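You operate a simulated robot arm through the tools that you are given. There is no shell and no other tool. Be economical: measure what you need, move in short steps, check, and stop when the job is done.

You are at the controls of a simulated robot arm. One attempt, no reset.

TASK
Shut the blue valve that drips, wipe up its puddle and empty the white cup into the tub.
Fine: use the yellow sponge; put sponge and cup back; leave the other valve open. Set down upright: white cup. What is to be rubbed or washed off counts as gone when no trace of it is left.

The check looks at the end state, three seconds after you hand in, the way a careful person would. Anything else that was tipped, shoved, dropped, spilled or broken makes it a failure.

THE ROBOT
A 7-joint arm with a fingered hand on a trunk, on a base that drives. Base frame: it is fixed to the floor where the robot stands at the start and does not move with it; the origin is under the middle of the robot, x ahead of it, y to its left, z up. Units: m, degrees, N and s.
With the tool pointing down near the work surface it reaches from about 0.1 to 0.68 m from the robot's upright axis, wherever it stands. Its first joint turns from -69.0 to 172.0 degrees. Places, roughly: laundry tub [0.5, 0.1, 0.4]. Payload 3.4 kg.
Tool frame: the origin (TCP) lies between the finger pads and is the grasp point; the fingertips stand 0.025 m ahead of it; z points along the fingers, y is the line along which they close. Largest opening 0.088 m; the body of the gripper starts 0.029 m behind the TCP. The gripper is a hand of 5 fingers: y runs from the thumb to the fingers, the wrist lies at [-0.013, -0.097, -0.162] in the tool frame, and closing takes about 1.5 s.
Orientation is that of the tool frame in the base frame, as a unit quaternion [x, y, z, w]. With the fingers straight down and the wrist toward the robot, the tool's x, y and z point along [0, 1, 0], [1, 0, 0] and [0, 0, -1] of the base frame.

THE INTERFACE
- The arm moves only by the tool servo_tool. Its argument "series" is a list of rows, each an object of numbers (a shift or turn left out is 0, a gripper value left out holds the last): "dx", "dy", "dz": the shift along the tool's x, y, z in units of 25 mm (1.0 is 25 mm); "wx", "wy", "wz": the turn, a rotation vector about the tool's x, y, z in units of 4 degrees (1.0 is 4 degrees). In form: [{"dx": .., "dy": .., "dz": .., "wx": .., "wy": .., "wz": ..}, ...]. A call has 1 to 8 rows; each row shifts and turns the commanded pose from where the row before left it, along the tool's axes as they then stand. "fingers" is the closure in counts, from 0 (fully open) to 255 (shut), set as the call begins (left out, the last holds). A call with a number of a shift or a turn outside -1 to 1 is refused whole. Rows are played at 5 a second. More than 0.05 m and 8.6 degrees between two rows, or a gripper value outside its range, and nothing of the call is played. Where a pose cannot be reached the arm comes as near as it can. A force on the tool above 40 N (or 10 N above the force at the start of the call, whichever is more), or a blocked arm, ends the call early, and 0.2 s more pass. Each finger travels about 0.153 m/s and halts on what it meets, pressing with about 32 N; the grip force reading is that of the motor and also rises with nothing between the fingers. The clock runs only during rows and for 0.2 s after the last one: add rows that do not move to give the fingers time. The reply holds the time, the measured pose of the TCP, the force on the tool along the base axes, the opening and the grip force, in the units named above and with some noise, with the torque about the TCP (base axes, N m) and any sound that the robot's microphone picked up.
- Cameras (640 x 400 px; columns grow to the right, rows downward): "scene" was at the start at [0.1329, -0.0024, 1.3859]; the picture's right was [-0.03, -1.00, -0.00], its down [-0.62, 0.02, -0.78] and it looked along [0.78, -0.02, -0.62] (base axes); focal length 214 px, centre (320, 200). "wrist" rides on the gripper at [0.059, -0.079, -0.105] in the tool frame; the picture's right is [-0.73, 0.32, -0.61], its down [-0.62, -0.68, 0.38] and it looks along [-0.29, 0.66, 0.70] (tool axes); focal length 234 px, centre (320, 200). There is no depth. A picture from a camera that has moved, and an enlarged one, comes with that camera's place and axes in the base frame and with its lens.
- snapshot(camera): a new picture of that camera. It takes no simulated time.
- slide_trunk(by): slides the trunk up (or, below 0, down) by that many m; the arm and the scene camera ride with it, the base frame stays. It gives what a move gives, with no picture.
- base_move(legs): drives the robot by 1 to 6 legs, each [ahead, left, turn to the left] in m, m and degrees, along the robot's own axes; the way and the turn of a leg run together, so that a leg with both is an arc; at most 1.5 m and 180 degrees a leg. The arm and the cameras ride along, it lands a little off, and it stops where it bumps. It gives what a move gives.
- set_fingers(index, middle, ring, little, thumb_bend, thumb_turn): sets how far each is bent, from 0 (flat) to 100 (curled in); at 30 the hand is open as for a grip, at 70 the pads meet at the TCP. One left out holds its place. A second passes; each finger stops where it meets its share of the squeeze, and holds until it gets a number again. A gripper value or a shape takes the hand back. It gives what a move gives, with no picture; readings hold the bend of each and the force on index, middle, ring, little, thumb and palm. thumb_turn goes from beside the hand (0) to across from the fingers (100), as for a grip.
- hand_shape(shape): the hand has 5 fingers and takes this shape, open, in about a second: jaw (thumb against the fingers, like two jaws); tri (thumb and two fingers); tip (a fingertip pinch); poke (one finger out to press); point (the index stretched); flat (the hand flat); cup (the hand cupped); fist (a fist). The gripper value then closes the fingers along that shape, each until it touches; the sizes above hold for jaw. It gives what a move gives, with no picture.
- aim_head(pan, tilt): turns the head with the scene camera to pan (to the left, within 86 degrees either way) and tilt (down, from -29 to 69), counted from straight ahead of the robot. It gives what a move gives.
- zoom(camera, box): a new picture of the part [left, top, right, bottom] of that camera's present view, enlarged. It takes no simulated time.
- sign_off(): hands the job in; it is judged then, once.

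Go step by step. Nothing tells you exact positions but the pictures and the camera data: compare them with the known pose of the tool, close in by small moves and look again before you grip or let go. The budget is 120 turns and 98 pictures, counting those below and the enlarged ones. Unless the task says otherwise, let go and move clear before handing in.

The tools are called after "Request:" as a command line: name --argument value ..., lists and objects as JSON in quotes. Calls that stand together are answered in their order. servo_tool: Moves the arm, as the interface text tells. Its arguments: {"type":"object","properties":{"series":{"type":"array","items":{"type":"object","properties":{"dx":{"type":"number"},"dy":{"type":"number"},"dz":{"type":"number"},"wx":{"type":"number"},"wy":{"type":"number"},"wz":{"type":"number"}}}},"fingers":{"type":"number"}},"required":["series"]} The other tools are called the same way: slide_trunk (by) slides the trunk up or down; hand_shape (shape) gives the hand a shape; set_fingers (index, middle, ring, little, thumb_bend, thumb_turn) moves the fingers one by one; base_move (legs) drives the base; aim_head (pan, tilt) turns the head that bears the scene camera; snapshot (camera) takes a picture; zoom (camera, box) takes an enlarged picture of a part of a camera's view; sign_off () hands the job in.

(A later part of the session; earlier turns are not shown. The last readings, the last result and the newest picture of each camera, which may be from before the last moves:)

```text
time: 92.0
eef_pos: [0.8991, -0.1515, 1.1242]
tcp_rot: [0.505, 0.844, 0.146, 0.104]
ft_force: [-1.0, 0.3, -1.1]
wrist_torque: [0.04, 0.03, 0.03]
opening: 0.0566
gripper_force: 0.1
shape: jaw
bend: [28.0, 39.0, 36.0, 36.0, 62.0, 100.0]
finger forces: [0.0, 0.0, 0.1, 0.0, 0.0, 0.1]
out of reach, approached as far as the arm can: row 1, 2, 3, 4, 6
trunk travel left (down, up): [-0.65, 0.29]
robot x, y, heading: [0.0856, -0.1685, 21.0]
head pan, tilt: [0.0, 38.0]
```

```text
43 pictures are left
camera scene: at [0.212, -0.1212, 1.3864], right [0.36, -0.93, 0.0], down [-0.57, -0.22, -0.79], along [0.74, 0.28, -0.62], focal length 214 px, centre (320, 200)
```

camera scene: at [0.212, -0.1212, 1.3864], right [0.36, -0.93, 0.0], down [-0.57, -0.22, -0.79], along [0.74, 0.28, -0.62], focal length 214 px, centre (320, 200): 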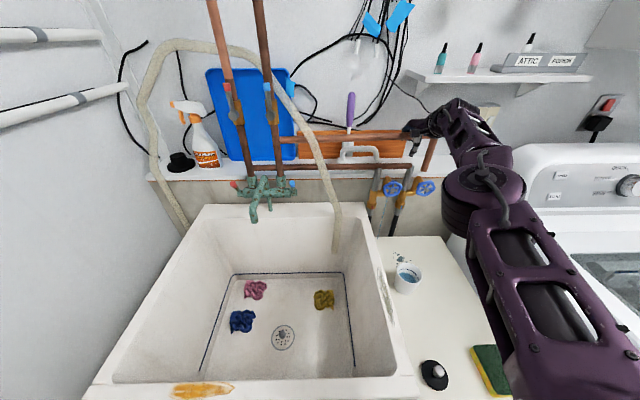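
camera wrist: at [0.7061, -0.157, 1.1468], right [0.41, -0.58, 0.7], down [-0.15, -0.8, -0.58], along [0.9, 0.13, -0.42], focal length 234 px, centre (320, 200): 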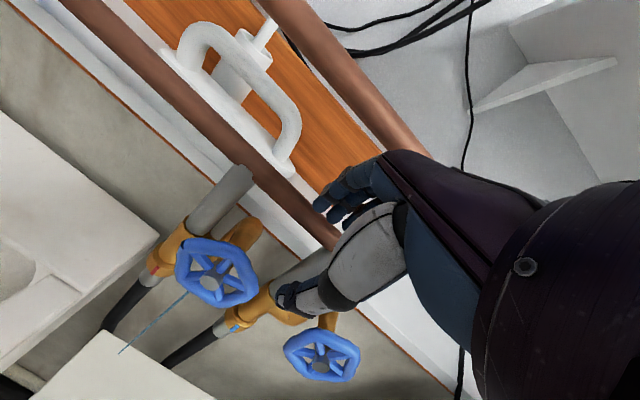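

The arm straightens out again and overshoots. The wrist wants the hand yawed further left when the elbow is bent. I'll pull back while yawing left and see where it becomes reachable.

Request:
servo_tool --series '[{"dy": -0.6, "dz": -0.5, "wy": 0.34, "wz": -0.93}, {"dy": -0.6, "dz": -0.5, "wy": 0.34, "wz": -0.93}, {"dy": -0.6, "dz": -0.5, "wy": 0.34, "wz": -0.93}, {"dy": -0.6, "dz": -0.2, "wy": 0.34, "wz": -0.93}, {"dy": -0.6, "dz": -0.2, "wy": 0.34, "wz": -0.93}, {"dy": -0.6, "dz": -0.2, "wy": 0.34, "wz": -0.93}]'

Request:
servo_tool --series '[{"dy": -0.6, "dz": -0.2}, {"dy": -0.6, "dz": -0.2}, {"dy": -0.6, "dz": -0.2}]'

```text
time: 93.1
eef_pos: [0.8804, -0.18, 1.1407]
tcp_rot: [0.37, 0.913, 0.153, 0.075]
ft_force: [31.0, 15.9, -6.7]
wrist_torque: [-0.21, 0.29, -0.31]
opening: 0.0667
gripper_force: 0.1
shape: jaw
bend: [19.0, 32.0, 30.0, 36.0, 62.0, 100.0]
finger forces: [14.7, 11.0, 6.4, 1.9, 0.1, 0.1]
out of reach, approached as far as the arm can: row 1, 2, 3, 4, 5
trunk travel left (down, up): [-0.65, 0.29]
robot x, y, heading: [0.0901, -0.1664, 21.3]
head pan, tilt: [0.0, 38.0]
stopped in row 5: the force on the tool passed its limit (the readings are from after the stop); the commanded pose is now the measured one
```

```text
time: 93.6
eef_pos: [0.8807, -0.1816, 1.1419]
tcp_rot: [0.364, 0.916, 0.154, 0.074]
ft_force: [31.6, 20.8, -6.3]
wrist_torque: [-0.21, 0.33, -0.12]
opening: 0.0679
gripper_force: 0.0
shape: jaw
bend: [19.0, 31.0, 29.0, 36.0, 62.0, 100.0]
finger forces: [14.8, 12.1, 6.9, 2.1, 0.1, 0.0]
out of reach, approached as far as the arm can: row 1, 2
trunk travel left (down, up): [-0.65, 0.29]
robot x, y, heading: [0.0866, -0.1653, 21.5]
head pan, tilt: [0.0, 38.0]
stopped in row 2: the force on the tool passed its limit (the readings are from after the stop); the commanded pose is now the measured one
```

The fingers have hooked something; likely the copper pipe. Looking before moving.

Request:
zoom --camera "scene" --box '[360, 80, 520, 210]'

Request:
snapshot --camera "wrist"

```text
3.08 times, centred on (440, 145) of scene
camera zoom: at [0.2264, -0.1124, 1.3847], right [0.37, -0.93, 0.0], down [-0.58, -0.23, -0.78], along [0.73, 0.29, -0.62], focal length 660 px, centre (-49, 369)
```

zoom: 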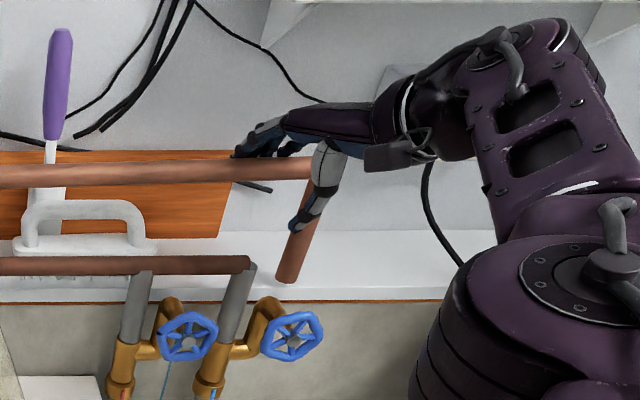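

```text
41 pictures are left
camera wrist: at [0.7617, -0.2209, 1.2126], right [0.58, -0.42, 0.7], down [0.11, -0.81, -0.57], along [0.8, 0.41, -0.43], focal length 234 px, centre (320, 200)
```

wrist: 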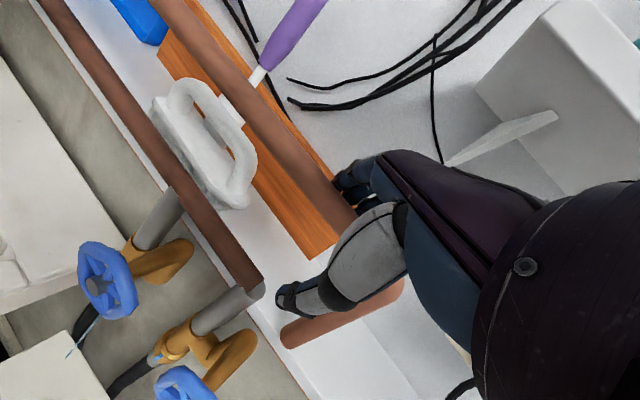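

The upper copper pipe sits between thumb and fingers. I'll ease forward slightly and lift straight up with the trunk.

Request:
servo_tool --series '[{"dy": 0.4, "dz": 0.14}]'

Request:
slide_trunk --by 0.12

Request:
base_move --legs '[[-0.15, 0, 0]]'

Request:
snapshot --camera "scene"

```text
time: 94.0
eef_pos: [0.8797, -0.1813, 1.1417]
tcp_rot: [0.368, 0.914, 0.155, 0.075]
ft_force: [33.8, 13.1, -0.3]
wrist_torque: [-0.04, 0.09, -0.45]
opening: 0.0676
gripper_force: 0.1
shape: jaw
bend: [19.0, 31.0, 29.0, 37.0, 62.0, 100.0]
finger forces: [14.5, 11.7, 7.4, 3.0, 0.0, 0.0]
out of reach, approached as far as the arm can: row 1
trunk travel left (down, up): [-0.65, 0.29]
robot x, y, heading: [0.0891, -0.1697, 21.6]
head pan, tilt: [0.0, 38.0]
```

```text
time: 95.5
eef_pos: [0.8631, -0.1893, 1.2727]
tcp_rot: [0.367, 0.913, 0.159, 0.08]
ft_force: [-16.5, -11.2, 0.5]
wrist_torque: [0.09, -0.15, -0.27]
opening: 0.0539
gripper_force: 0.0
shape: jaw
bend: [28.0, 43.0, 44.0, 36.0, 62.0, 100.0]
finger forces: [0.1, 6.2, 9.8, 3.5, 0.0, 0.0]
trunk travel left (down, up): [-0.77, 0.17]
robot x, y, heading: [0.0907, -0.1682, 21.5]
head pan, tilt: [0.0, 38.0]
```

```text
time: 96.8
eef_pos: [0.7313, -0.2383, 1.2672]
tcp_rot: [0.366, 0.914, 0.156, 0.076]
ft_force: [0.4, -0.8, 0.6]
wrist_torque: [-0.01, 0.0, 0.03]
opening: 0.0571
gripper_force: 0.1
shape: jaw
bend: [28.0, 39.0, 35.0, 36.0, 62.0, 100.0]
finger forces: [0.0, 0.1, 0.0, 0.0, 0.1, 0.0]
trunk travel left (down, up): [-0.77, 0.17]
robot x, y, heading: [-0.0527, -0.2243, 21.2]
head pan, tilt: [0.0, 38.0]
```

```text
40 pictures are left
camera scene: at [0.0749, -0.1726, 1.5062], right [0.36, -0.93, 0.0], down [-0.57, -0.22, -0.79], along [0.73, 0.29, -0.62], focal length 214 px, centre (320, 200)
```

scene: 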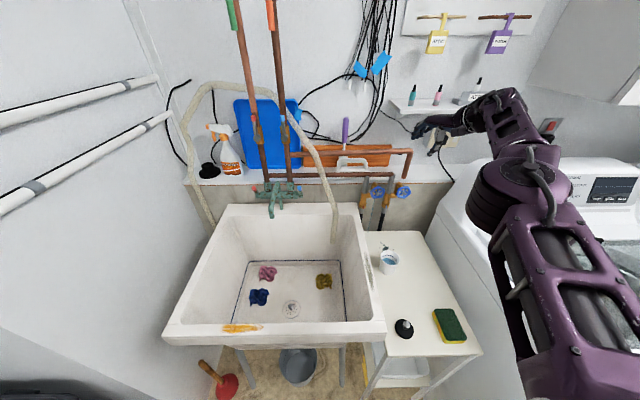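

Free again, nothing shifted. The elbow had flipped to the wrong side when I yawed while stretched. I'll swing the hand left and back in front of the robot so the elbow folds to the right as at the start.

Request:
servo_tool --series '[{"dx": 0.7, "dy": -0.6, "dz": -0.2, "wy": 0.34, "wz": -0.93}, {"dx": 0.7, "dy": -0.6, "dz": -0.2, "wy": 0.34, "wz": -0.93}, {"dx": 0.7, "dy": -0.6, "dz": -0.2, "wy": 0.34, "wz": -0.93}, {"dx": 0.6, "dy": -0.7, "dz": -0.2, "wy": 0.34, "wz": -0.93}, {"dx": 0.6, "dy": -0.7, "dz": -0.2, "wy": 0.34, "wz": -0.93}, {"dx": 0.5, "dy": -0.8, "dz": -0.2, "wy": 0.34, "wz": -0.93}, {"dx": 0.4, "dy": -0.8, "dz": -0.2, "wy": 0.34, "wz": -0.93}, {"dx": 0.4, "dy": -0.8, "dz": -0.2, "wy": 0.34, "wz": -0.93}]' --fingers 0

Request:
servo_tool --series '[{"dy": -0.8, "dz": -0.2}, {"dy": -0.8, "dz": -0.2}, {"dy": -0.8, "dz": -0.2}, {"dy": -0.8, "dz": -0.2}, {"dy": -0.8, "dz": -0.2}]'

Request:
snapshot --camera "scene"

```text
time: 98.6
eef_pos: [0.6424, -0.2886, 1.2746]
tcp_rot: [0.104, 0.98, 0.165, 0.03]
ft_force: [0.1, 0.5, 0.1]
wrist_torque: [0.01, -0.01, 0.05]
opening: 0.088
gripper_force: 0.0
shape: jaw
bend: [30.0, 30.0, 30.0, 30.0, 30.0, 98.0]
finger forces: [0.0, 0.0, 0.1, 0.1, 0.0, 0.0]
out of reach, approached as far as the arm can: row 1, 2, 3, 4, 5, 6
trunk travel left (down, up): [-0.77, 0.17]
robot x, y, heading: [-0.0513, -0.2228, 21.4]
head pan, tilt: [0.0, 38.0]
```

```text
time: 99.8
eef_pos: [0.6163, -0.3832, 1.2667]
tcp_rot: [0.105, 0.98, 0.165, 0.031]
ft_force: [0.1, -0.1, 0.0]
wrist_torque: [-0.02, 0.0, -0.01]
opening: 0.0878
gripper_force: 0.1
shape: jaw
bend: [30.0, 30.0, 30.0, 30.0, 30.0, 98.0]
finger forces: [0.0, 0.0, 0.0, 0.0, 0.0, 0.1]
out of reach, approached as far as the arm can: row 4, 5
trunk travel left (down, up): [-0.77, 0.17]
robot x, y, heading: [-0.0483, -0.2219, 21.2]
head pan, tilt: [0.0, 38.0]
```

```text
39 pictures are left
camera scene: at [0.0729, -0.1749, 1.5065], right [0.36, -0.93, 0.0], down [-0.57, -0.22, -0.79], along [0.73, 0.29, -0.61], focal length 214 px, centre (320, 200)
```

scene: 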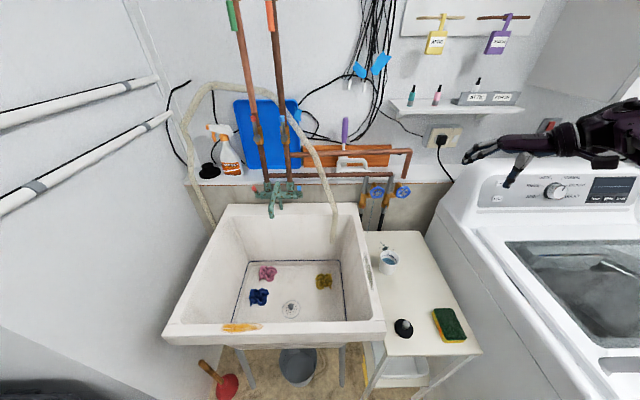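

The elbow is folded right again. Moving the hand left over the tub, then I'll rotate it back toward the wall.

Request:
servo_tool --series '[{"dx": 0.3, "dy": 0.9, "dz": 0.33}, {"dx": 0.3, "dy": 0.9, "dz": 0.33}, {"dx": 0.3, "dy": 0.9, "dz": 0.33}, {"dx": 0.3, "dy": 0.9, "dz": 0.33}, {"dx": 0.3, "dy": 0.9, "dz": 0.33}, {"dx": 0.3, "dy": 0.9, "dz": 0.33}, {"dx": 0.3, "dy": 0.9, "dz": 0.33}, {"dx": 0.3, "dy": 0.9, "dz": 0.33}]'

Request:
servo_tool --series '[{"wx": 0.7, "wy": -0.34, "wz": 0.7}, {"wx": 0.7, "wy": -0.34, "wz": 0.7}, {"wx": 0.7, "wy": -0.34, "wz": 0.7}, {"wx": 0.7, "wy": -0.34, "wz": 0.7}, {"wx": 0.7, "wy": -0.34, "wz": 0.7}, {"wx": 0.7, "wy": -0.34, "wz": 0.7}]'

```text
time: 101.6
eef_pos: [0.5965, -0.1775, 1.2614]
tcp_rot: [0.104, 0.981, 0.164, 0.029]
ft_force: [1.0, -0.5, -1.0]
wrist_torque: [-0.02, -0.04, -0.01]
opening: 0.0878
gripper_force: 0.0
shape: jaw
bend: [30.0, 30.0, 30.0, 30.0, 30.0, 98.0]
finger forces: [0.1, 0.0, 0.1, 0.0, 0.1, 0.1]
trunk travel left (down, up): [-0.77, 0.17]
robot x, y, heading: [-0.049, -0.2212, 21.4]
head pan, tilt: [0.0, 38.0]
```

```text
time: 103.0
eef_pos: [0.5968, -0.1783, 1.2601]
tcp_rot: [0.26, 0.964, 0.015, 0.058]
ft_force: [-0.6, -0.7, 0.4]
wrist_torque: [-0.02, -0.03, 0.01]
opening: 0.0876
gripper_force: 0.1
shape: jaw
bend: [30.0, 30.0, 30.0, 30.0, 30.0, 98.0]
finger forces: [0.0, 0.1, 0.0, 0.0, 0.0, 0.0]
trunk travel left (down, up): [-0.77, 0.17]
robot x, y, heading: [-0.052, -0.221, 21.6]
head pan, tilt: [0.0, 38.0]
```

Now tracking exactly. Yawing right to face the wheel.

Request:
servo_tool --series '[{"wz": 1}, {"wz": 1}, {"wz": 1}, {"wz": 1}, {"wz": 1}, {"wz": 1}, {"wz": 1}, {"wz": 1}]'

Request:
servo_tool --series '[{"wx": -1, "wz": 0.3}, {"wx": -1, "wz": 0.3}, {"wx": -0.5}]'

```text
time: 104.8
eef_pos: [0.7031, -0.1961, 1.2877]
tcp_rot: [0.514, 0.856, 0.03, 0.051]
ft_force: [0.5, 0.1, 0.8]
wrist_torque: [-0.01, -0.01, -0.02]
opening: 0.0879
gripper_force: 0.0
shape: jaw
bend: [30.0, 30.0, 30.0, 30.0, 30.0, 98.0]
finger forces: [0.1, 0.1, 0.0, 0.1, 0.1, 0.1]
out of reach, approached as far as the arm can: row 4, 5, 6, 7, 8
trunk travel left (down, up): [-0.77, 0.17]
robot x, y, heading: [-0.0505, -0.2239, 21.2]
head pan, tilt: [0.0, 38.0]
```

```text
time: 105.6
eef_pos: [0.7329, -0.2017, 1.2957]
tcp_rot: [0.525, 0.839, 0.106, 0.095]
ft_force: [0.3, 0.4, -0.3]
wrist_torque: [0.02, 0.02, 0.0]
opening: 0.0877
gripper_force: 0.0
shape: jaw
bend: [30.0, 30.0, 30.0, 30.0, 30.0, 98.0]
finger forces: [0.0, 0.1, 0.0, 0.0, 0.0, 0.1]
out of reach, approached as far as the arm can: row 1, 2, 3
trunk travel left (down, up): [-0.77, 0.17]
robot x, y, heading: [-0.0501, -0.2258, 21.3]
head pan, tilt: [0.0, 38.0]
```

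The wrist only tolerates hand yaw well left of the robot's heading in this tool-down posture. Level-forward with rolled hand gave the best reach, so I'll return to that, but from a closer base and a left-turned heading so the arm isn't at its limit. First re-bend the elbow.

Request:
servo_tool --series '[{"dy": -0.8, "wz": -1}, {"dy": -0.8, "wz": -1}, {"dy": -0.8, "wz": -1}, {"dy": -0.8, "wz": -1}, {"dy": -0.8, "wz": -1}, {"dy": -0.8, "wz": -1}, {"dy": -0.8, "wz": -1}, {"dy": -0.8, "wz": -1}]'

Request:
servo_tool --series '[{"dx": 0.5, "wz": -1}, {"dx": 0.5, "wz": -1}, {"dx": 0.5, "wz": -1}, {"dx": 0.5, "wz": -1}]'

```text
time: 107.4
eef_pos: [0.616, -0.301, 1.2551]
tcp_rot: [0.274, 0.951, 0.075, 0.122]
ft_force: [0.1, -0.5, -0.5]
wrist_torque: [-0.01, -0.01, 0.02]
opening: 0.0879
gripper_force: 0.1
shape: jaw
bend: [30.0, 30.0, 30.0, 30.0, 30.0, 98.0]
finger forces: [0.1, 0.0, 0.0, 0.0, 0.1, 0.0]
trunk travel left (down, up): [-0.77, 0.17]
robot x, y, heading: [-0.0517, -0.2209, 21.3]
head pan, tilt: [0.0, 38.0]
```

```text
time: 108.4
eef_pos: [0.5731, -0.2778, 1.2442]
tcp_rot: [0.139, 0.98, 0.058, 0.131]
ft_force: [0.2, 0.0, 0.8]
wrist_torque: [-0.02, 0.04, 0.01]
opening: 0.0877
gripper_force: 0.2
shape: jaw
bend: [30.0, 30.0, 30.0, 30.0, 30.0, 98.0]
finger forces: [0.1, 0.1, 0.0, 0.0, 0.1, 0.0]
trunk travel left (down, up): [-0.77, 0.17]
robot x, y, heading: [-0.0517, -0.2254, 21.3]
head pan, tilt: [0.0, 38.0]
```

Tracking well. Lowering the trunk and rotating to the level, rolled orientation.

Request:
slide_trunk --by -0.2

Request:
servo_tool --series '[{"wx": -0.54, "wy": -0.81, "wz": -0.127}, {"wx": -0.54, "wy": -0.81, "wz": -0.127}, {"wx": -0.54, "wy": -0.81, "wz": -0.127}, {"wx": -0.54, "wy": -0.81, "wz": -0.127}, {"wx": -0.54, "wy": -0.81, "wz": -0.127}, {"wx": -0.54, "wy": -0.81, "wz": -0.127}, {"wx": -0.54, "wy": -0.81, "wz": -0.127}, {"wx": -0.54, "wy": -0.81, "wz": -0.127}]'

Request:
servo_tool --series '[{"wx": -0.54, "wy": -0.81, "wz": -0.127}, {"wx": -0.54, "wy": -0.81, "wz": -0.127}, {"wx": -0.54, "wy": -0.81, "wz": -0.127}, {"wx": -0.54, "wy": -0.81, "wz": -0.127}, {"wx": -0.54, "wy": -0.81, "wz": -0.127}]'

Request:
servo_tool --series '[{"wx": -0.54, "wy": -0.81, "wz": -0.127}, {"wx": -0.54, "wy": -0.81, "wz": -0.127}, {"wx": -0.54, "wy": -0.81, "wz": -0.127}, {"wx": -0.54, "wy": -0.81, "wz": -0.127}, {"wx": -0.54, "wy": -0.81, "wz": -0.127}, {"wx": -0.54, "wy": -0.81, "wz": -0.127}]'

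Request:
snapshot --camera "scene"

```text
time: 110.6
eef_pos: [0.5731, -0.2784, 1.0447]
tcp_rot: [0.14, 0.98, 0.057, 0.13]
ft_force: [0.3, 0.0, 0.3]
wrist_torque: [-0.01, -0.01, 0.01]
opening: 0.0879
gripper_force: 0.1
shape: jaw
bend: [30.0, 30.0, 30.0, 30.0, 30.0, 98.0]
finger forces: [0.1, 0.0, 0.0, 0.1, 0.0, 0.1]
trunk travel left (down, up): [-0.57, 0.37]
robot x, y, heading: [-0.0501, -0.2244, 21.3]
head pan, tilt: [0.0, 38.0]
```

```text
time: 112.4
eef_pos: [0.5728, -0.2773, 1.0451]
tcp_rot: [0.093, 0.91, 0.165, 0.368]
ft_force: [0.3, 0.4, -0.3]
wrist_torque: [-0.02, -0.02, 0.02]
opening: 0.088
gripper_force: 0.2
shape: jaw
bend: [30.0, 30.0, 30.0, 30.0, 30.0, 98.0]
finger forces: [0.0, 0.0, 0.0, 0.0, 0.0, 0.0]
trunk travel left (down, up): [-0.57, 0.37]
robot x, y, heading: [-0.0513, -0.2236, 21.0]
head pan, tilt: [0.0, 38.0]
```

```text
time: 113.6
eef_pos: [0.5721, -0.2785, 1.0445]
tcp_rot: [0.061, 0.832, 0.228, 0.502]
ft_force: [-0.9, 0.2, -0.4]
wrist_torque: [-0.02, 0.0, 0.0]
opening: 0.0879
gripper_force: 0.1
shape: jaw
bend: [30.0, 30.0, 30.0, 30.0, 30.0, 98.0]
finger forces: [0.1, 0.1, 0.0, 0.0, 0.0, 0.0]
trunk travel left (down, up): [-0.57, 0.37]
robot x, y, heading: [-0.0508, -0.2234, 21.3]
head pan, tilt: [0.0, 38.0]
```

```text
time: 115.0
eef_pos: [0.5733, -0.2768, 1.0439]
tcp_rot: [0.02, 0.705, 0.291, 0.646]
ft_force: [-0.1, 0.6, 0.0]
wrist_torque: [0.0, 0.01, -0.02]
opening: 0.0878
gripper_force: 0.0
shape: jaw
bend: [30.0, 30.0, 30.0, 30.0, 30.0, 98.0]
finger forces: [0.0, 0.0, 0.0, 0.0, 0.0, 0.0]
trunk travel left (down, up): [-0.57, 0.37]
robot x, y, heading: [-0.0512, -0.2224, 20.9]
head pan, tilt: [0.0, 38.0]
```

```text
38 pictures are left
camera scene: at [0.0738, -0.1729, 1.3064], right [0.36, -0.93, 0.0], down [-0.57, -0.22, -0.79], along [0.73, 0.29, -0.62], focal length 214 px, centre (320, 200)
```

scene: 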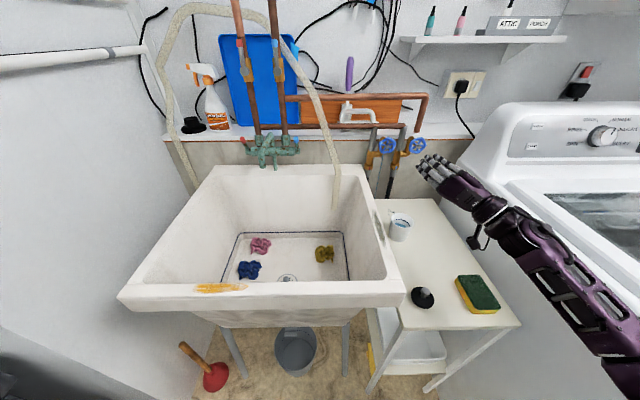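

Excellent: the level orientation is reached exactly, with the arm well bent. Driving ahead beside the bucket, then checking.

Request:
base_move --legs '[[0.154, -0.04, 0]]'

Request:
snapshot --camera "wrist"

```text
time: 116.4
eef_pos: [0.7346, -0.2588, 1.0432]
tcp_rot: [0.02, 0.706, 0.292, 0.645]
ft_force: [0.0, 0.1, -0.4]
wrist_torque: [0.01, 0.0, 0.01]
opening: 0.0879
gripper_force: 0.1
shape: jaw
bend: [30.0, 30.0, 30.0, 30.0, 30.0, 98.0]
finger forces: [0.1, 0.1, 0.0, 0.0, 0.1, 0.1]
trunk travel left (down, up): [-0.57, 0.37]
robot x, y, heading: [0.1117, -0.2019, 21.2]
head pan, tilt: [0.0, 38.0]
```

```text
37 pictures are left
camera wrist: at [0.6563, -0.3412, 0.9561], right [-0.55, -0.26, 0.79], down [0.7, -0.67, 0.26], along [0.46, 0.7, 0.55], focal length 234 px, centre (320, 200)
```

wrist: 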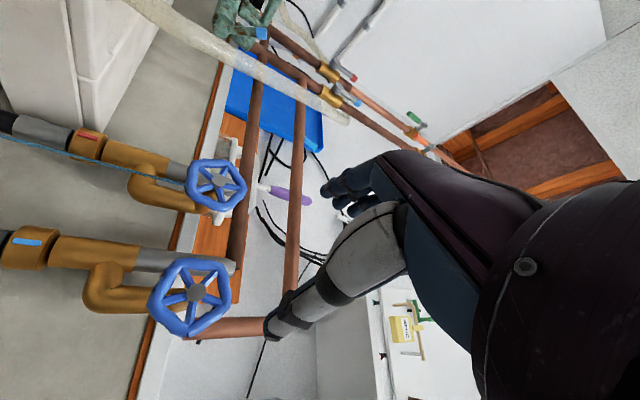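

Request:
servo_tool --series '[{"dx": 0.74, "dy": 0.54, "dz": 0.37}, {"dx": 0.74, "dy": 0.54, "dz": 0.37}, {"dx": 0.74, "dy": 0.54, "dz": 0.37}, {"dx": 0.74, "dy": 0.54, "dz": 0.37}]'

Request:
zoom --camera "wrist" --box '[120, 140, 440, 340]'

Request:
zoom --camera "scene" --box '[330, 100, 490, 200]'

```text
time: 117.4
eef_pos: [0.7364, -0.1692, 1.0019]
tcp_rot: [0.019, 0.705, 0.292, 0.646]
ft_force: [-0.1, 0.8, 0.0]
wrist_torque: [0.01, 0.01, 0.0]
opening: 0.088
gripper_force: 0.0
shape: jaw
bend: [30.0, 30.0, 30.0, 30.0, 30.0, 98.0]
finger forces: [0.1, 0.1, 0.0, 0.0, 0.0, 0.1]
trunk travel left (down, up): [-0.57, 0.37]
robot x, y, heading: [0.1109, -0.2016, 21.3]
head pan, tilt: [0.0, 38.0]
```

```text
2.00 times, centred on (280, 240) of wrist
camera zoom: at [0.658, -0.2518, 0.9142], right [-0.55, -0.26, 0.79], down [0.69, -0.67, 0.27], along [0.46, 0.7, 0.55], focal length 468 px, centre (400, 120)
```

zoom: 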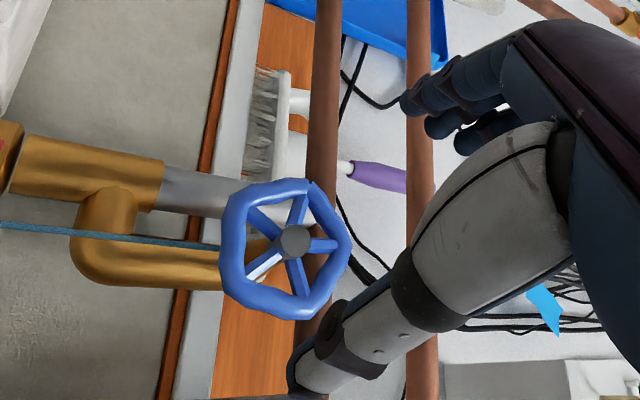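

```text
4.00 times, centred on (410, 150) of scene
camera zoom: at [0.2352, -0.1532, 1.3064], right [0.36, -0.93, 0.0], down [-0.57, -0.22, -0.79], along [0.73, 0.29, -0.62], focal length 858 px, centre (-40, 400)
```

zoom: 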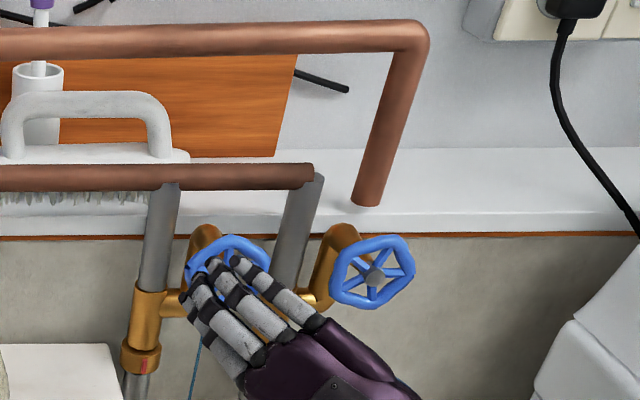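

Alignment is within about 4 mm of the axis. Advancing 9 cm and checking.

Request:
servo_tool --series '[{"dz": 0.72, "dy": 0.03}, {"dz": 0.72, "dy": 0.03}, {"dz": 0.72, "dy": 0.03}, {"dz": 0.72, "dy": 0.03}, {"dz": 0.74, "dy": 0.03}, {}]'

Request:
servo_tool --series '[{}, {}, {}, {}, {}, {}, {}]' --fingers 200

Request:
zoom --camera "wrist" --box '[160, 140, 480, 360]'

```text
time: 118.8
eef_pos: [0.819, -0.1304, 1.0035]
tcp_rot: [0.02, 0.706, 0.292, 0.645]
ft_force: [-0.7, -1.2, -0.6]
wrist_torque: [-0.02, 0.03, -0.04]
opening: 0.088
gripper_force: 0.2
shape: jaw
bend: [30.0, 30.0, 30.0, 30.0, 29.0, 97.0]
finger forces: [0.0, 0.1, 0.0, 0.1, 1.7, 0.1]
trunk travel left (down, up): [-0.57, 0.37]
robot x, y, heading: [0.1131, -0.2037, 21.5]
head pan, tilt: [0.0, 38.0]
```

```text
time: 120.4
eef_pos: [0.8213, -0.1307, 1.0022]
tcp_rot: [0.021, 0.706, 0.292, 0.645]
ft_force: [7.8, -5.6, -0.5]
wrist_torque: [-0.02, 0.05, -0.08]
opening: 0.0341
gripper_force: 32.0
shape: jaw
bend: [76.0, 64.0, 63.0, 61.0, 75.0, 100.0]
finger forces: [23.6, 12.7, 0.1, 0.1, 42.9, 0.0]
trunk travel left (down, up): [-0.57, 0.37]
robot x, y, heading: [0.1113, -0.2034, 21.4]
head pan, tilt: [0.0, 38.0]
```

```text
1.82 times, centred on (320, 250) of wrist
camera zoom: at [0.7424, -0.214, 0.9148], right [-0.55, -0.26, 0.79], down [0.69, -0.67, 0.26], along [0.46, 0.7, 0.55], focal length 426 px, centre (320, 109)
```

zoom: 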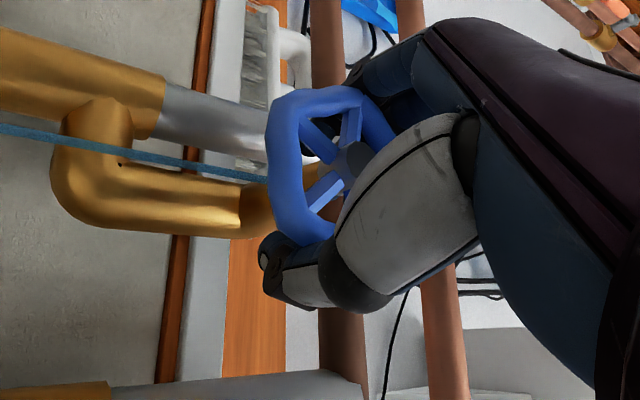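

Gripped well. Turning clockwise in a short stroke.

Request:
servo_tool --series '[{"wz": 1}, {"wz": 1}, {"wz": 1}, {"wz": 1}, {"wz": 1}, {"wz": 1}]'

Request:
zoom --camera "wrist" --box '[160, 140, 480, 360]'

```text
time: 121.8
eef_pos: [0.822, -0.1313, 1.0013]
tcp_rot: [0.168, 0.686, 0.42, 0.57]
ft_force: [10.4, -4.3, 0.3]
wrist_torque: [-0.06, 0.03, 0.0]
opening: 0.034
gripper_force: 32.1
shape: jaw
bend: [76.0, 64.0, 63.0, 61.0, 75.0, 100.0]
finger forces: [23.4, 14.8, 0.0, 0.0, 43.7, 0.1]
trunk travel left (down, up): [-0.57, 0.37]
robot x, y, heading: [0.1108, -0.1971, 21.6]
head pan, tilt: [0.0, 38.0]
```

```text
1.82 times, centred on (320, 250) of wrist
camera zoom: at [0.7274, -0.178, 0.9034], right [-0.43, -0.56, 0.71], down [0.71, -0.7, -0.12], along [0.56, 0.45, 0.69], focal length 426 px, centre (320, 109)
```

zoom: 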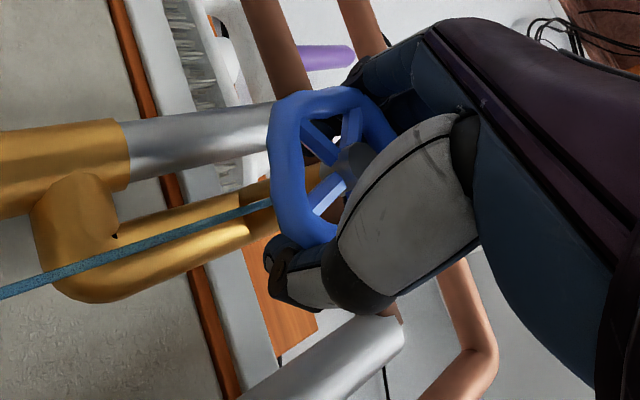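

The wheel turns with the hand. Continuing.

Request:
servo_tool --series '[{"wz": 1}, {"wz": 1}, {"wz": 1}, {"wz": 1}, {"wz": 1}, {"wz": 1}, {"wz": 1}]'

Request:
servo_tool --series '[{"wz": 1}, {"wz": 1}, {"wz": 1}, {"wz": 1}, {"wz": 1}]'

Request:
zoom --camera "wrist" --box '[160, 140, 480, 360]'

```text
time: 123.4
eef_pos: [0.822, -0.1311, 1.0002]
tcp_rot: [0.328, 0.626, 0.545, 0.451]
ft_force: [10.4, -3.7, -2.7]
wrist_torque: [0.0, -0.03, 0.06]
opening: 0.0339
gripper_force: 32.0
shape: jaw
bend: [76.0, 64.0, 63.0, 61.0, 75.0, 100.0]
finger forces: [23.6, 14.9, 0.0, 0.0, 42.2, 0.0]
trunk travel left (down, up): [-0.57, 0.37]
robot x, y, heading: [0.1095, -0.2013, 21.2]
head pan, tilt: [0.0, 38.0]
```

```text
time: 124.6
eef_pos: [0.8222, -0.1372, 1.0006]
tcp_rot: [0.431, 0.56, 0.617, 0.347]
ft_force: [4.2, 22.6, -2.0]
wrist_torque: [-0.13, 0.13, -0.08]
opening: 0.0336
gripper_force: 32.4
shape: jaw
bend: [76.0, 72.0, 63.0, 61.0, 75.0, 96.0]
finger forces: [25.9, 9.2, 0.0, 0.0, 38.8, 0.0]
trunk travel left (down, up): [-0.57, 0.37]
robot x, y, heading: [0.1088, -0.2015, 21.4]
head pan, tilt: [0.0, 38.0]
```

```text
1.82 times, centred on (320, 250) of wrist
camera zoom: at [0.7002, -0.1151, 0.9306], right [-0.26, -0.94, 0.22], down [0.56, -0.33, -0.76], along [0.79, -0.08, 0.61], focal length 426 px, centre (320, 109)
```

zoom: 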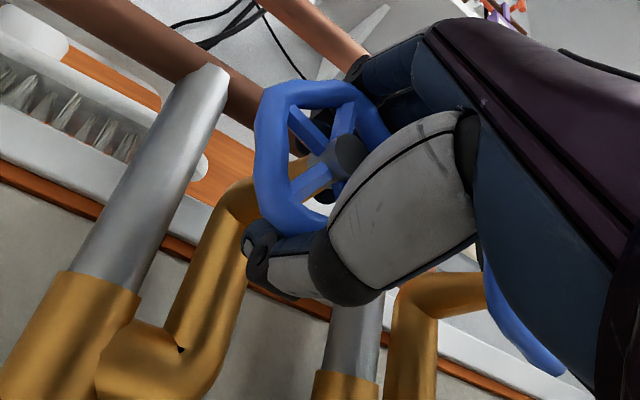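

The stream seems gone after about 72°. Some side force appeared, so I'll check from the scene camera.

Request:
zoom --camera "scene" --box '[330, 110, 490, 220]'

```text
3.64 times, centred on (410, 165) of scene
camera zoom: at [0.2419, -0.1636, 1.306], right [0.36, -0.93, -0.01], down [-0.58, -0.22, -0.79], along [0.73, 0.29, -0.62], focal length 780 px, centre (-7, 327)
```

zoom: 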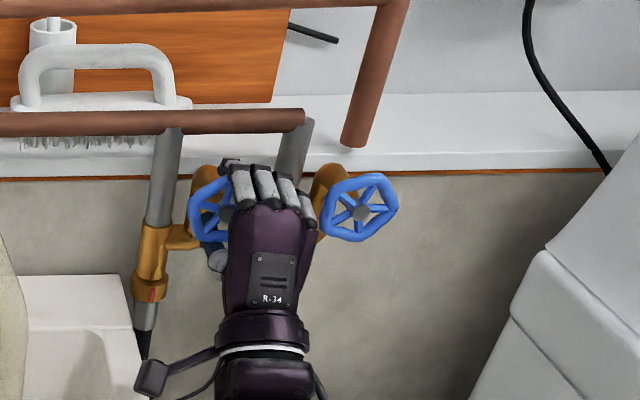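

No stream now. To be sure it is fully shut, I'll release, back off, roll back and take one more stroke to feel for the stop.

Request:
servo_tool --series '[{}, {}, {}, {}, {}, {}]' --fingers 0

Request:
servo_tool --series '[{"dz": -0.7}, {"dz": -0.7}, {"dz": -0.7}, {"dz": -0.7}, {"dz": -0.7}]'

Request:
servo_tool --series '[{"wz": -1}, {"wz": -1}, {"wz": -1}, {"wz": -1}, {"wz": -1}, {"wz": -1}, {"wz": -1}, {"wz": -1}]'

Request:
servo_tool --series '[{"wz": -1}, {"wz": -1}, {"wz": -1}, {"wz": -1}, {"wz": -1}, {"wz": -1}, {"wz": -1}, {"wz": -1}]'

Request:
zoom --camera "wrist" --box '[100, 120, 420, 320]'

```text
time: 126.0
eef_pos: [0.8233, -0.1397, 1.0004]
tcp_rot: [0.435, 0.557, 0.616, 0.347]
ft_force: [0.2, -0.6, -0.1]
wrist_torque: [0.0, 0.0, 0.02]
opening: 0.0878
gripper_force: 0.0
shape: jaw
bend: [30.0, 30.0, 30.0, 30.0, 30.0, 97.0]
finger forces: [0.1, 0.0, 0.0, 0.1, 0.0, 0.0]
trunk travel left (down, up): [-0.57, 0.37]
robot x, y, heading: [0.1123, -0.2029, 21.1]
head pan, tilt: [0.0, 38.0]
```

```text
time: 127.2
eef_pos: [0.7289, -0.173, 1.0095]
tcp_rot: [0.428, 0.556, 0.619, 0.353]
ft_force: [0.0, 0.0, 0.1]
wrist_torque: [-0.01, -0.04, 0.01]
opening: 0.0879
gripper_force: 0.0
shape: jaw
bend: [30.0, 30.0, 30.0, 30.0, 30.0, 98.0]
finger forces: [0.0, 0.0, 0.1, 0.0, 0.0, 0.0]
trunk travel left (down, up): [-0.57, 0.37]
robot x, y, heading: [0.1121, -0.2041, 21.1]
head pan, tilt: [0.0, 38.0]
```

```text
time: 129.0
eef_pos: [0.7397, -0.1643, 1.0019]
tcp_rot: [0.259, 0.658, 0.494, 0.506]
ft_force: [0.1, 0.0, -0.3]
wrist_torque: [0.03, 0.0, -0.02]
opening: 0.0881
gripper_force: 0.0
shape: jaw
bend: [30.0, 30.0, 30.0, 30.0, 30.0, 98.0]
finger forces: [0.0, 0.1, 0.0, 0.0, 0.1, 0.0]
trunk travel left (down, up): [-0.57, 0.37]
robot x, y, heading: [0.1122, -0.2022, 21.4]
head pan, tilt: [0.0, 38.0]
```

```text
time: 130.8
eef_pos: [0.7392, -0.1654, 1.0042]
tcp_rot: [0.068, 0.703, 0.336, 0.623]
ft_force: [-0.6, -0.5, -0.4]
wrist_torque: [-0.06, -0.03, 0.0]
opening: 0.088
gripper_force: 0.0
shape: jaw
bend: [30.0, 30.0, 30.0, 30.0, 30.0, 98.0]
finger forces: [0.0, 0.0, 0.1, 0.1, 0.0, 0.0]
trunk travel left (down, up): [-0.57, 0.37]
robot x, y, heading: [0.1096, -0.2008, 21.2]
head pan, tilt: [0.0, 38.0]
```

```text
2.00 times, centred on (260, 220) of wrist
camera zoom: at [0.6552, -0.2367, 0.91], right [-0.51, -0.36, 0.78], down [0.71, -0.69, 0.14], along [0.49, 0.62, 0.61], focal length 468 px, centre (440, 160)
```

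zoom: 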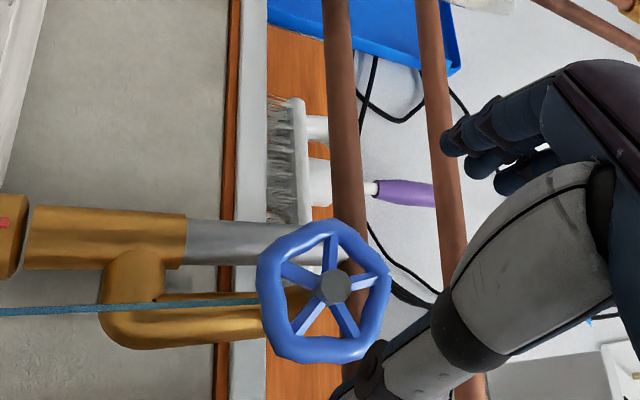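

The stream still runs, so it needs more turns. Repeating the stroke: roll back further, advance, grip, turn, release, back off.

Request:
servo_tool --series '[{"wz": -1}, {"wz": -1}, {"wz": -1}, {}]'

Request:
servo_tool --series '[{"dz": 0.71}, {"dz": 0.71}, {"dz": 0.71}, {"dz": 0.71}, {"dz": 0.71}, {}]'

Request:
servo_tool --series '[{}, {}, {}, {}, {}, {}, {}]' --fingers 200

Request:
servo_tool --series '[{"wz": 1}, {"wz": 1}, {"wz": 1}, {"wz": 1}, {"wz": 1}, {"wz": 1}, {"wz": 1}, {"wz": 1}]'

Request:
servo_tool --series '[{"wz": 1}, {"wz": 1}, {"wz": 1}, {"wz": 1}, {"wz": 1}, {"wz": 1}, {"wz": 1}, {"wz": 1}]'

```text
time: 131.8
eef_pos: [0.7389, -0.1651, 1.0034]
tcp_rot: [-0.005, 0.706, 0.268, 0.656]
ft_force: [1.0, 0.1, 0.1]
wrist_torque: [-0.03, 0.01, 0.01]
opening: 0.0879
gripper_force: 0.0
shape: jaw
bend: [30.0, 30.0, 30.0, 30.0, 30.0, 98.0]
finger forces: [0.0, 0.0, 0.0, 0.1, 0.0, 0.0]
trunk travel left (down, up): [-0.57, 0.37]
robot x, y, heading: [0.1088, -0.2038, 21.4]
head pan, tilt: [0.0, 38.0]
```

```text
time: 133.2
eef_pos: [0.8192, -0.1306, 1.0025]
tcp_rot: [-0.005, 0.707, 0.269, 0.654]
ft_force: [-0.7, -1.0, 0.1]
wrist_torque: [-0.04, 0.01, 0.02]
opening: 0.0878
gripper_force: 0.0
shape: jaw
bend: [30.0, 30.0, 30.0, 30.0, 30.0, 98.0]
finger forces: [0.1, 0.1, 0.1, 0.1, 0.6, 0.0]
trunk travel left (down, up): [-0.57, 0.37]
robot x, y, heading: [0.1136, -0.2044, 21.1]
head pan, tilt: [0.0, 38.0]
```

```text
time: 134.8
eef_pos: [0.8229, -0.1312, 1.0012]
tcp_rot: [-0.003, 0.707, 0.269, 0.654]
ft_force: [6.9, -4.5, -3.0]
wrist_torque: [-0.02, 0.01, -0.04]
opening: 0.0349
gripper_force: 31.9
shape: jaw
bend: [76.0, 62.0, 60.0, 57.0, 76.0, 100.0]
finger forces: [23.5, 10.6, 0.1, 0.1, 40.7, 0.0]
trunk travel left (down, up): [-0.57, 0.37]
robot x, y, heading: [0.1115, -0.2039, 21.6]
head pan, tilt: [0.0, 38.0]
```

```text
time: 136.6
eef_pos: [0.8228, -0.1312, 1.0015]
tcp_rot: [0.191, 0.681, 0.439, 0.555]
ft_force: [0.2, -5.3, -11.6]
wrist_torque: [-0.05, -0.12, -0.01]
opening: 0.0344
gripper_force: 31.9
shape: jaw
bend: [76.0, 73.0, 60.0, 57.0, 76.0, 100.0]
finger forces: [22.2, 9.1, 0.0, 0.0, 44.7, 0.0]
trunk travel left (down, up): [-0.57, 0.37]
robot x, y, heading: [0.1087, -0.2083, 21.4]
head pan, tilt: [0.0, 38.0]
```

```text
time: 138.4
eef_pos: [0.8229, -0.1307, 1.0014]
tcp_rot: [0.371, 0.602, 0.575, 0.411]
ft_force: [-2.4, -4.3, -17.4]
wrist_torque: [0.01, -0.2, 0.04]
opening: 0.0344
gripper_force: 32.5
shape: jaw
bend: [76.0, 73.0, 60.0, 57.0, 76.0, 100.0]
finger forces: [20.4, 8.0, 0.0, 0.0, 47.2, 0.0]
trunk travel left (down, up): [-0.57, 0.37]
robot x, y, heading: [0.1107, -0.2043, 21.6]
head pan, tilt: [0.0, 38.0]
```

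Request:
servo_tool --series '[{"wz": 1}, {"wz": 1}, {}, {}]'

Request:
servo_tool --series '[{}, {}, {}, {}, {}, {}]' --fingers 0

Request:
servo_tool --series '[{"dz": -0.71}, {"dz": -0.71}, {"dz": -0.71}, {"dz": -0.71}, {"dz": -0.71}]'

Request:
servo_tool --series '[{"wz": -1}, {"wz": -1}, {"wz": -1}, {"wz": -1}, {"wz": -1}, {"wz": -1}, {"wz": -1}, {"wz": -1}]'

Request:
servo_tool --series '[{"wz": -1}, {"wz": -1}, {"wz": -1}, {"wz": -1}, {"wz": -1}, {"wz": -1}, {"wz": -1}, {"wz": -1}]'

Request:
zoom --camera "wrist" --box '[100, 120, 420, 320]'

```text
time: 139.4
eef_pos: [0.8229, -0.1304, 1.0017]
tcp_rot: [0.412, 0.575, 0.602, 0.37]
ft_force: [-5.0, -3.9, -18.9]
wrist_torque: [0.06, -0.21, 0.02]
opening: 0.0342
gripper_force: 31.9
shape: jaw
bend: [76.0, 73.0, 60.0, 57.0, 76.0, 100.0]
finger forces: [19.6, 8.2, 0.0, 0.1, 47.6, 0.0]
trunk travel left (down, up): [-0.57, 0.37]
robot x, y, heading: [0.1146, -0.2021, 21.3]
head pan, tilt: [0.0, 38.0]
```

```text
time: 140.8
eef_pos: [0.8217, -0.1308, 1.0032]
tcp_rot: [0.411, 0.574, 0.603, 0.372]
ft_force: [-1.7, -0.2, 0.6]
wrist_torque: [0.02, 0.03, -0.01]
opening: 0.0877
gripper_force: 0.1
shape: jaw
bend: [30.0, 30.0, 30.0, 30.0, 29.0, 98.0]
finger forces: [0.0, 0.0, 0.0, 0.0, 0.4, 0.1]
trunk travel left (down, up): [-0.57, 0.37]
robot x, y, heading: [0.1107, -0.2017, 21.2]
head pan, tilt: [0.0, 38.0]
```

```text
time: 142.0
eef_pos: [0.738, -0.165, 1.0037]
tcp_rot: [0.41, 0.574, 0.603, 0.372]
ft_force: [-0.1, 0.0, 0.3]
wrist_torque: [-0.03, -0.01, -0.01]
opening: 0.0879
gripper_force: 0.2
shape: jaw
bend: [30.0, 30.0, 30.0, 30.0, 30.0, 98.0]
finger forces: [0.1, 0.1, 0.1, 0.0, 0.1, 0.0]
trunk travel left (down, up): [-0.57, 0.37]
robot x, y, heading: [0.113, -0.2012, 21.5]
head pan, tilt: [0.0, 38.0]
```

```text
time: 143.8
eef_pos: [0.7377, -0.1644, 1.0033]
tcp_rot: [0.236, 0.666, 0.477, 0.523]
ft_force: [0.2, -0.1, -0.2]
wrist_torque: [0.02, -0.05, -0.02]
opening: 0.0877
gripper_force: 0.2
shape: jaw
bend: [30.0, 30.0, 30.0, 30.0, 30.0, 98.0]
finger forces: [0.0, 0.1, 0.0, 0.0, 0.1, 0.0]
trunk travel left (down, up): [-0.57, 0.37]
robot x, y, heading: [0.1068, -0.1992, 21.4]
head pan, tilt: [0.0, 38.0]
```

```text
time: 145.6
eef_pos: [0.7386, -0.1646, 1.0024]
tcp_rot: [0.045, 0.705, 0.314, 0.635]
ft_force: [-0.5, 0.5, -0.1]
wrist_torque: [0.01, -0.03, 0.01]
opening: 0.0879
gripper_force: 0.1
shape: jaw
bend: [30.0, 30.0, 30.0, 30.0, 30.0, 98.0]
finger forces: [0.1, 0.1, 0.0, 0.1, 0.0, 0.0]
trunk travel left (down, up): [-0.57, 0.37]
robot x, y, heading: [0.1106, -0.2023, 21.2]
head pan, tilt: [0.0, 38.0]
```

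```text
2.00 times, centred on (260, 220) of wrist
camera zoom: at [0.6573, -0.2424, 0.9122], right [-0.53, -0.31, 0.79], down [0.7, -0.68, 0.2], along [0.48, 0.66, 0.58], focal length 468 px, centre (440, 160)
```

zoom: 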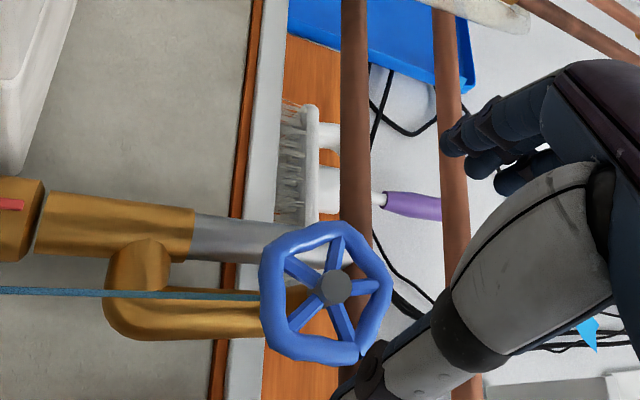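

The notch on the rim moved about 135° clockwise and there is no stop yet. Doing another full stroke in one go.

Request:
servo_tool --series '[{"wz": -1}, {"wz": -1}, {"wz": -1}, {}]'

Request:
servo_tool --series '[{"dz": 0.71}, {"dz": 0.71}, {"dz": 0.71}, {"dz": 0.71}, {"dz": 0.71}, {}]'

Request:
servo_tool --series '[{}, {}, {}, {}, {}, {}, {}]' --fingers 200

Request:
servo_tool --series '[{"wz": 1}, {"wz": 1}, {"wz": 1}, {"wz": 1}, {"wz": 1}, {"wz": 1}, {"wz": 1}, {"wz": 1}]'

Request:
servo_tool --series '[{"wz": 1}, {"wz": 1}, {"wz": 1}, {"wz": 1}, {"wz": 1}, {"wz": 1}, {"wz": 1}, {"wz": 1}]'

Request:
servo_tool --series '[{"wz": 1}, {"wz": 1}, {}, {}]'

Request:
servo_tool --series '[{}, {}, {}, {}, {}, {}]' --fingers 0

Request:
servo_tool --series '[{"dz": -0.71}, {"dz": -0.71}, {"dz": -0.71}, {"dz": -0.71}, {"dz": -0.71}]'

Request:
servo_tool --series '[{"wz": -1}, {"wz": -1}, {"wz": -1}, {"wz": -1}, {"wz": -1}, {"wz": -1}, {"wz": -1}, {"wz": -1}]'

Request:
servo_tool --series '[{"wz": -1}, {"wz": -1}, {"wz": -1}, {"wz": -1}, {"wz": -1}, {"wz": -1}, {"wz": -1}, {"wz": -1}]'

Request:
zoom --camera "wrist" --box '[100, 120, 420, 320]'

```text
time: 146.6
eef_pos: [0.7381, -0.1649, 1.0041]
tcp_rot: [-0.031, 0.706, 0.245, 0.664]
ft_force: [-0.9, -1.0, -0.7]
wrist_torque: [0.04, -0.01, 0.02]
opening: 0.0879
gripper_force: 0.0
shape: jaw
bend: [30.0, 30.0, 30.0, 30.0, 30.0, 98.0]
finger forces: [0.1, 0.1, 0.0, 0.0, 0.0, 0.0]
trunk travel left (down, up): [-0.57, 0.37]
robot x, y, heading: [0.1102, -0.2004, 21.3]
head pan, tilt: [0.0, 38.0]
```

```text
time: 148.0
eef_pos: [0.818, -0.1295, 1.0062]
tcp_rot: [-0.03, 0.705, 0.246, 0.665]
ft_force: [-0.4, -1.1, -0.6]
wrist_torque: [0.01, 0.01, -0.01]
opening: 0.0876
gripper_force: 0.0
shape: jaw
bend: [30.0, 30.0, 30.0, 30.0, 29.0, 98.0]
finger forces: [0.1, 0.0, 0.1, 0.1, 1.1, 0.0]
trunk travel left (down, up): [-0.57, 0.37]
robot x, y, heading: [0.1128, -0.2023, 21.2]
head pan, tilt: [0.0, 38.0]
```

```text
time: 149.6
eef_pos: [0.8211, -0.1318, 1.0033]
tcp_rot: [-0.029, 0.706, 0.245, 0.664]
ft_force: [8.3, -4.9, 0.3]
wrist_torque: [-0.04, 0.04, -0.04]
opening: 0.0336
gripper_force: 32.1
shape: jaw
bend: [76.0, 72.0, 64.0, 62.0, 75.0, 100.0]
finger forces: [22.3, 12.8, 0.1, 0.0, 42.9, 0.0]
trunk travel left (down, up): [-0.57, 0.37]
robot x, y, heading: [0.1064, -0.2051, 21.6]
head pan, tilt: [0.0, 38.0]
```

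```text
time: 151.4
eef_pos: [0.8206, -0.1324, 1.0021]
tcp_rot: [0.167, 0.686, 0.42, 0.57]
ft_force: [6.8, -5.2, 1.0]
wrist_torque: [-0.27, -0.04, 0.08]
opening: 0.033
gripper_force: 32.1
shape: jaw
bend: [76.0, 65.0, 64.0, 62.0, 75.0, 100.0]
finger forces: [21.6, 14.9, 0.1, 0.1, 44.3, 0.0]
trunk travel left (down, up): [-0.57, 0.37]
robot x, y, heading: [0.1111, -0.2026, 21.3]
head pan, tilt: [0.0, 38.0]
```

```text
time: 153.2
eef_pos: [0.8235, -0.1324, 1.0015]
tcp_rot: [0.35, 0.614, 0.561, 0.432]
ft_force: [15.9, -7.7, 1.3]
wrist_torque: [-1.2, -0.53, 0.47]
opening: 0.0299
gripper_force: 31.8
shape: jaw
bend: [76.0, 72.0, 64.0, 62.0, 77.0, 100.0]
finger forces: [24.9, 12.4, 0.0, 0.0, 46.9, 0.1]
trunk travel left (down, up): [-0.57, 0.37]
robot x, y, heading: [0.113, -0.2017, 21.5]
head pan, tilt: [0.0, 38.0]
```

```text
time: 154.2
eef_pos: [0.8244, -0.1339, 1.002]
tcp_rot: [0.393, 0.587, 0.589, 0.392]
ft_force: [24.4, -14.2, 9.1]
wrist_torque: [-1.69, -0.52, 0.6]
opening: 0.0286
gripper_force: 32.1
shape: jaw
bend: [76.0, 72.0, 64.0, 62.0, 77.0, 100.0]
finger forces: [29.9, 13.0, 0.1, 0.0, 48.4, 0.0]
trunk travel left (down, up): [-0.57, 0.37]
robot x, y, heading: [0.1094, -0.2034, 21.2]
head pan, tilt: [0.0, 38.0]
```

```text
time: 155.6
eef_pos: [0.8207, -0.1302, 1.003]
tcp_rot: [0.391, 0.588, 0.589, 0.392]
ft_force: [0.7, 0.4, -0.4]
wrist_torque: [0.03, 0.0, -0.03]
opening: 0.0876
gripper_force: 0.0
shape: jaw
bend: [30.0, 30.0, 30.0, 30.0, 30.0, 97.0]
finger forces: [0.1, 0.0, 0.0, 0.0, 0.9, 0.1]
trunk travel left (down, up): [-0.57, 0.37]
robot x, y, heading: [0.1123, -0.2041, 21.6]
head pan, tilt: [0.0, 38.0]
```

```text
time: 156.8
eef_pos: [0.7366, -0.1638, 1.0038]
tcp_rot: [0.39, 0.588, 0.59, 0.393]
ft_force: [0.3, 0.2, 0.1]
wrist_torque: [0.0, 0.01, 0.05]
opening: 0.0879
gripper_force: 0.1
shape: jaw
bend: [30.0, 30.0, 30.0, 30.0, 30.0, 97.0]
finger forces: [0.0, 0.0, 0.0, 0.1, 0.0, 0.0]
trunk travel left (down, up): [-0.57, 0.37]
robot x, y, heading: [0.1124, -0.2036, 21.4]
head pan, tilt: [0.0, 38.0]
```

```text
time: 158.6
eef_pos: [0.7377, -0.1638, 1.0036]
tcp_rot: [0.212, 0.674, 0.458, 0.54]
ft_force: [0.7, -0.3, 0.7]
wrist_torque: [0.02, -0.04, 0.03]
opening: 0.0877
gripper_force: 0.1
shape: jaw
bend: [30.0, 30.0, 30.0, 30.0, 30.0, 97.0]
finger forces: [0.0, 0.0, 0.0, 0.0, 0.0, 0.0]
trunk travel left (down, up): [-0.57, 0.37]
robot x, y, heading: [0.1135, -0.2021, 21.3]
head pan, tilt: [0.0, 38.0]
```

```text
time: 160.4
eef_pos: [0.7389, -0.1651, 1.0035]
tcp_rot: [0.019, 0.706, 0.291, 0.646]
ft_force: [-0.6, -0.1, -0.3]
wrist_torque: [-0.01, 0.0, -0.01]
opening: 0.0879
gripper_force: 0.2
shape: jaw
bend: [30.0, 30.0, 30.0, 30.0, 30.0, 97.0]
finger forces: [0.0, 0.0, 0.0, 0.1, 0.1, 0.1]
trunk travel left (down, up): [-0.57, 0.37]
robot x, y, heading: [0.1133, -0.2038, 21.2]
head pan, tilt: [0.0, 38.0]
```

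```text
2.00 times, centred on (260, 220) of wrist
camera zoom: at [0.6602, -0.248, 0.9152], right [-0.55, -0.26, 0.79], down [0.7, -0.67, 0.27], along [0.46, 0.7, 0.55], focal length 468 px, centre (440, 160)
```

zoom: 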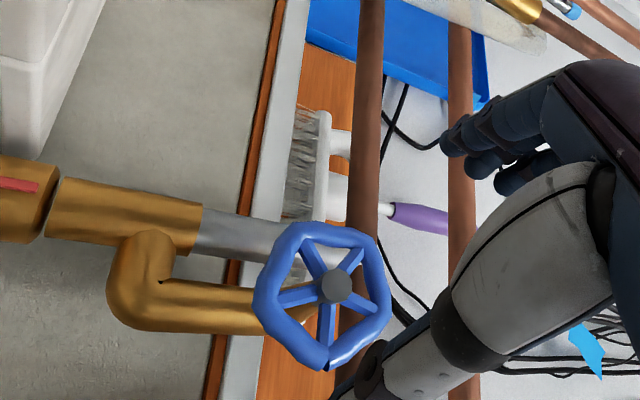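

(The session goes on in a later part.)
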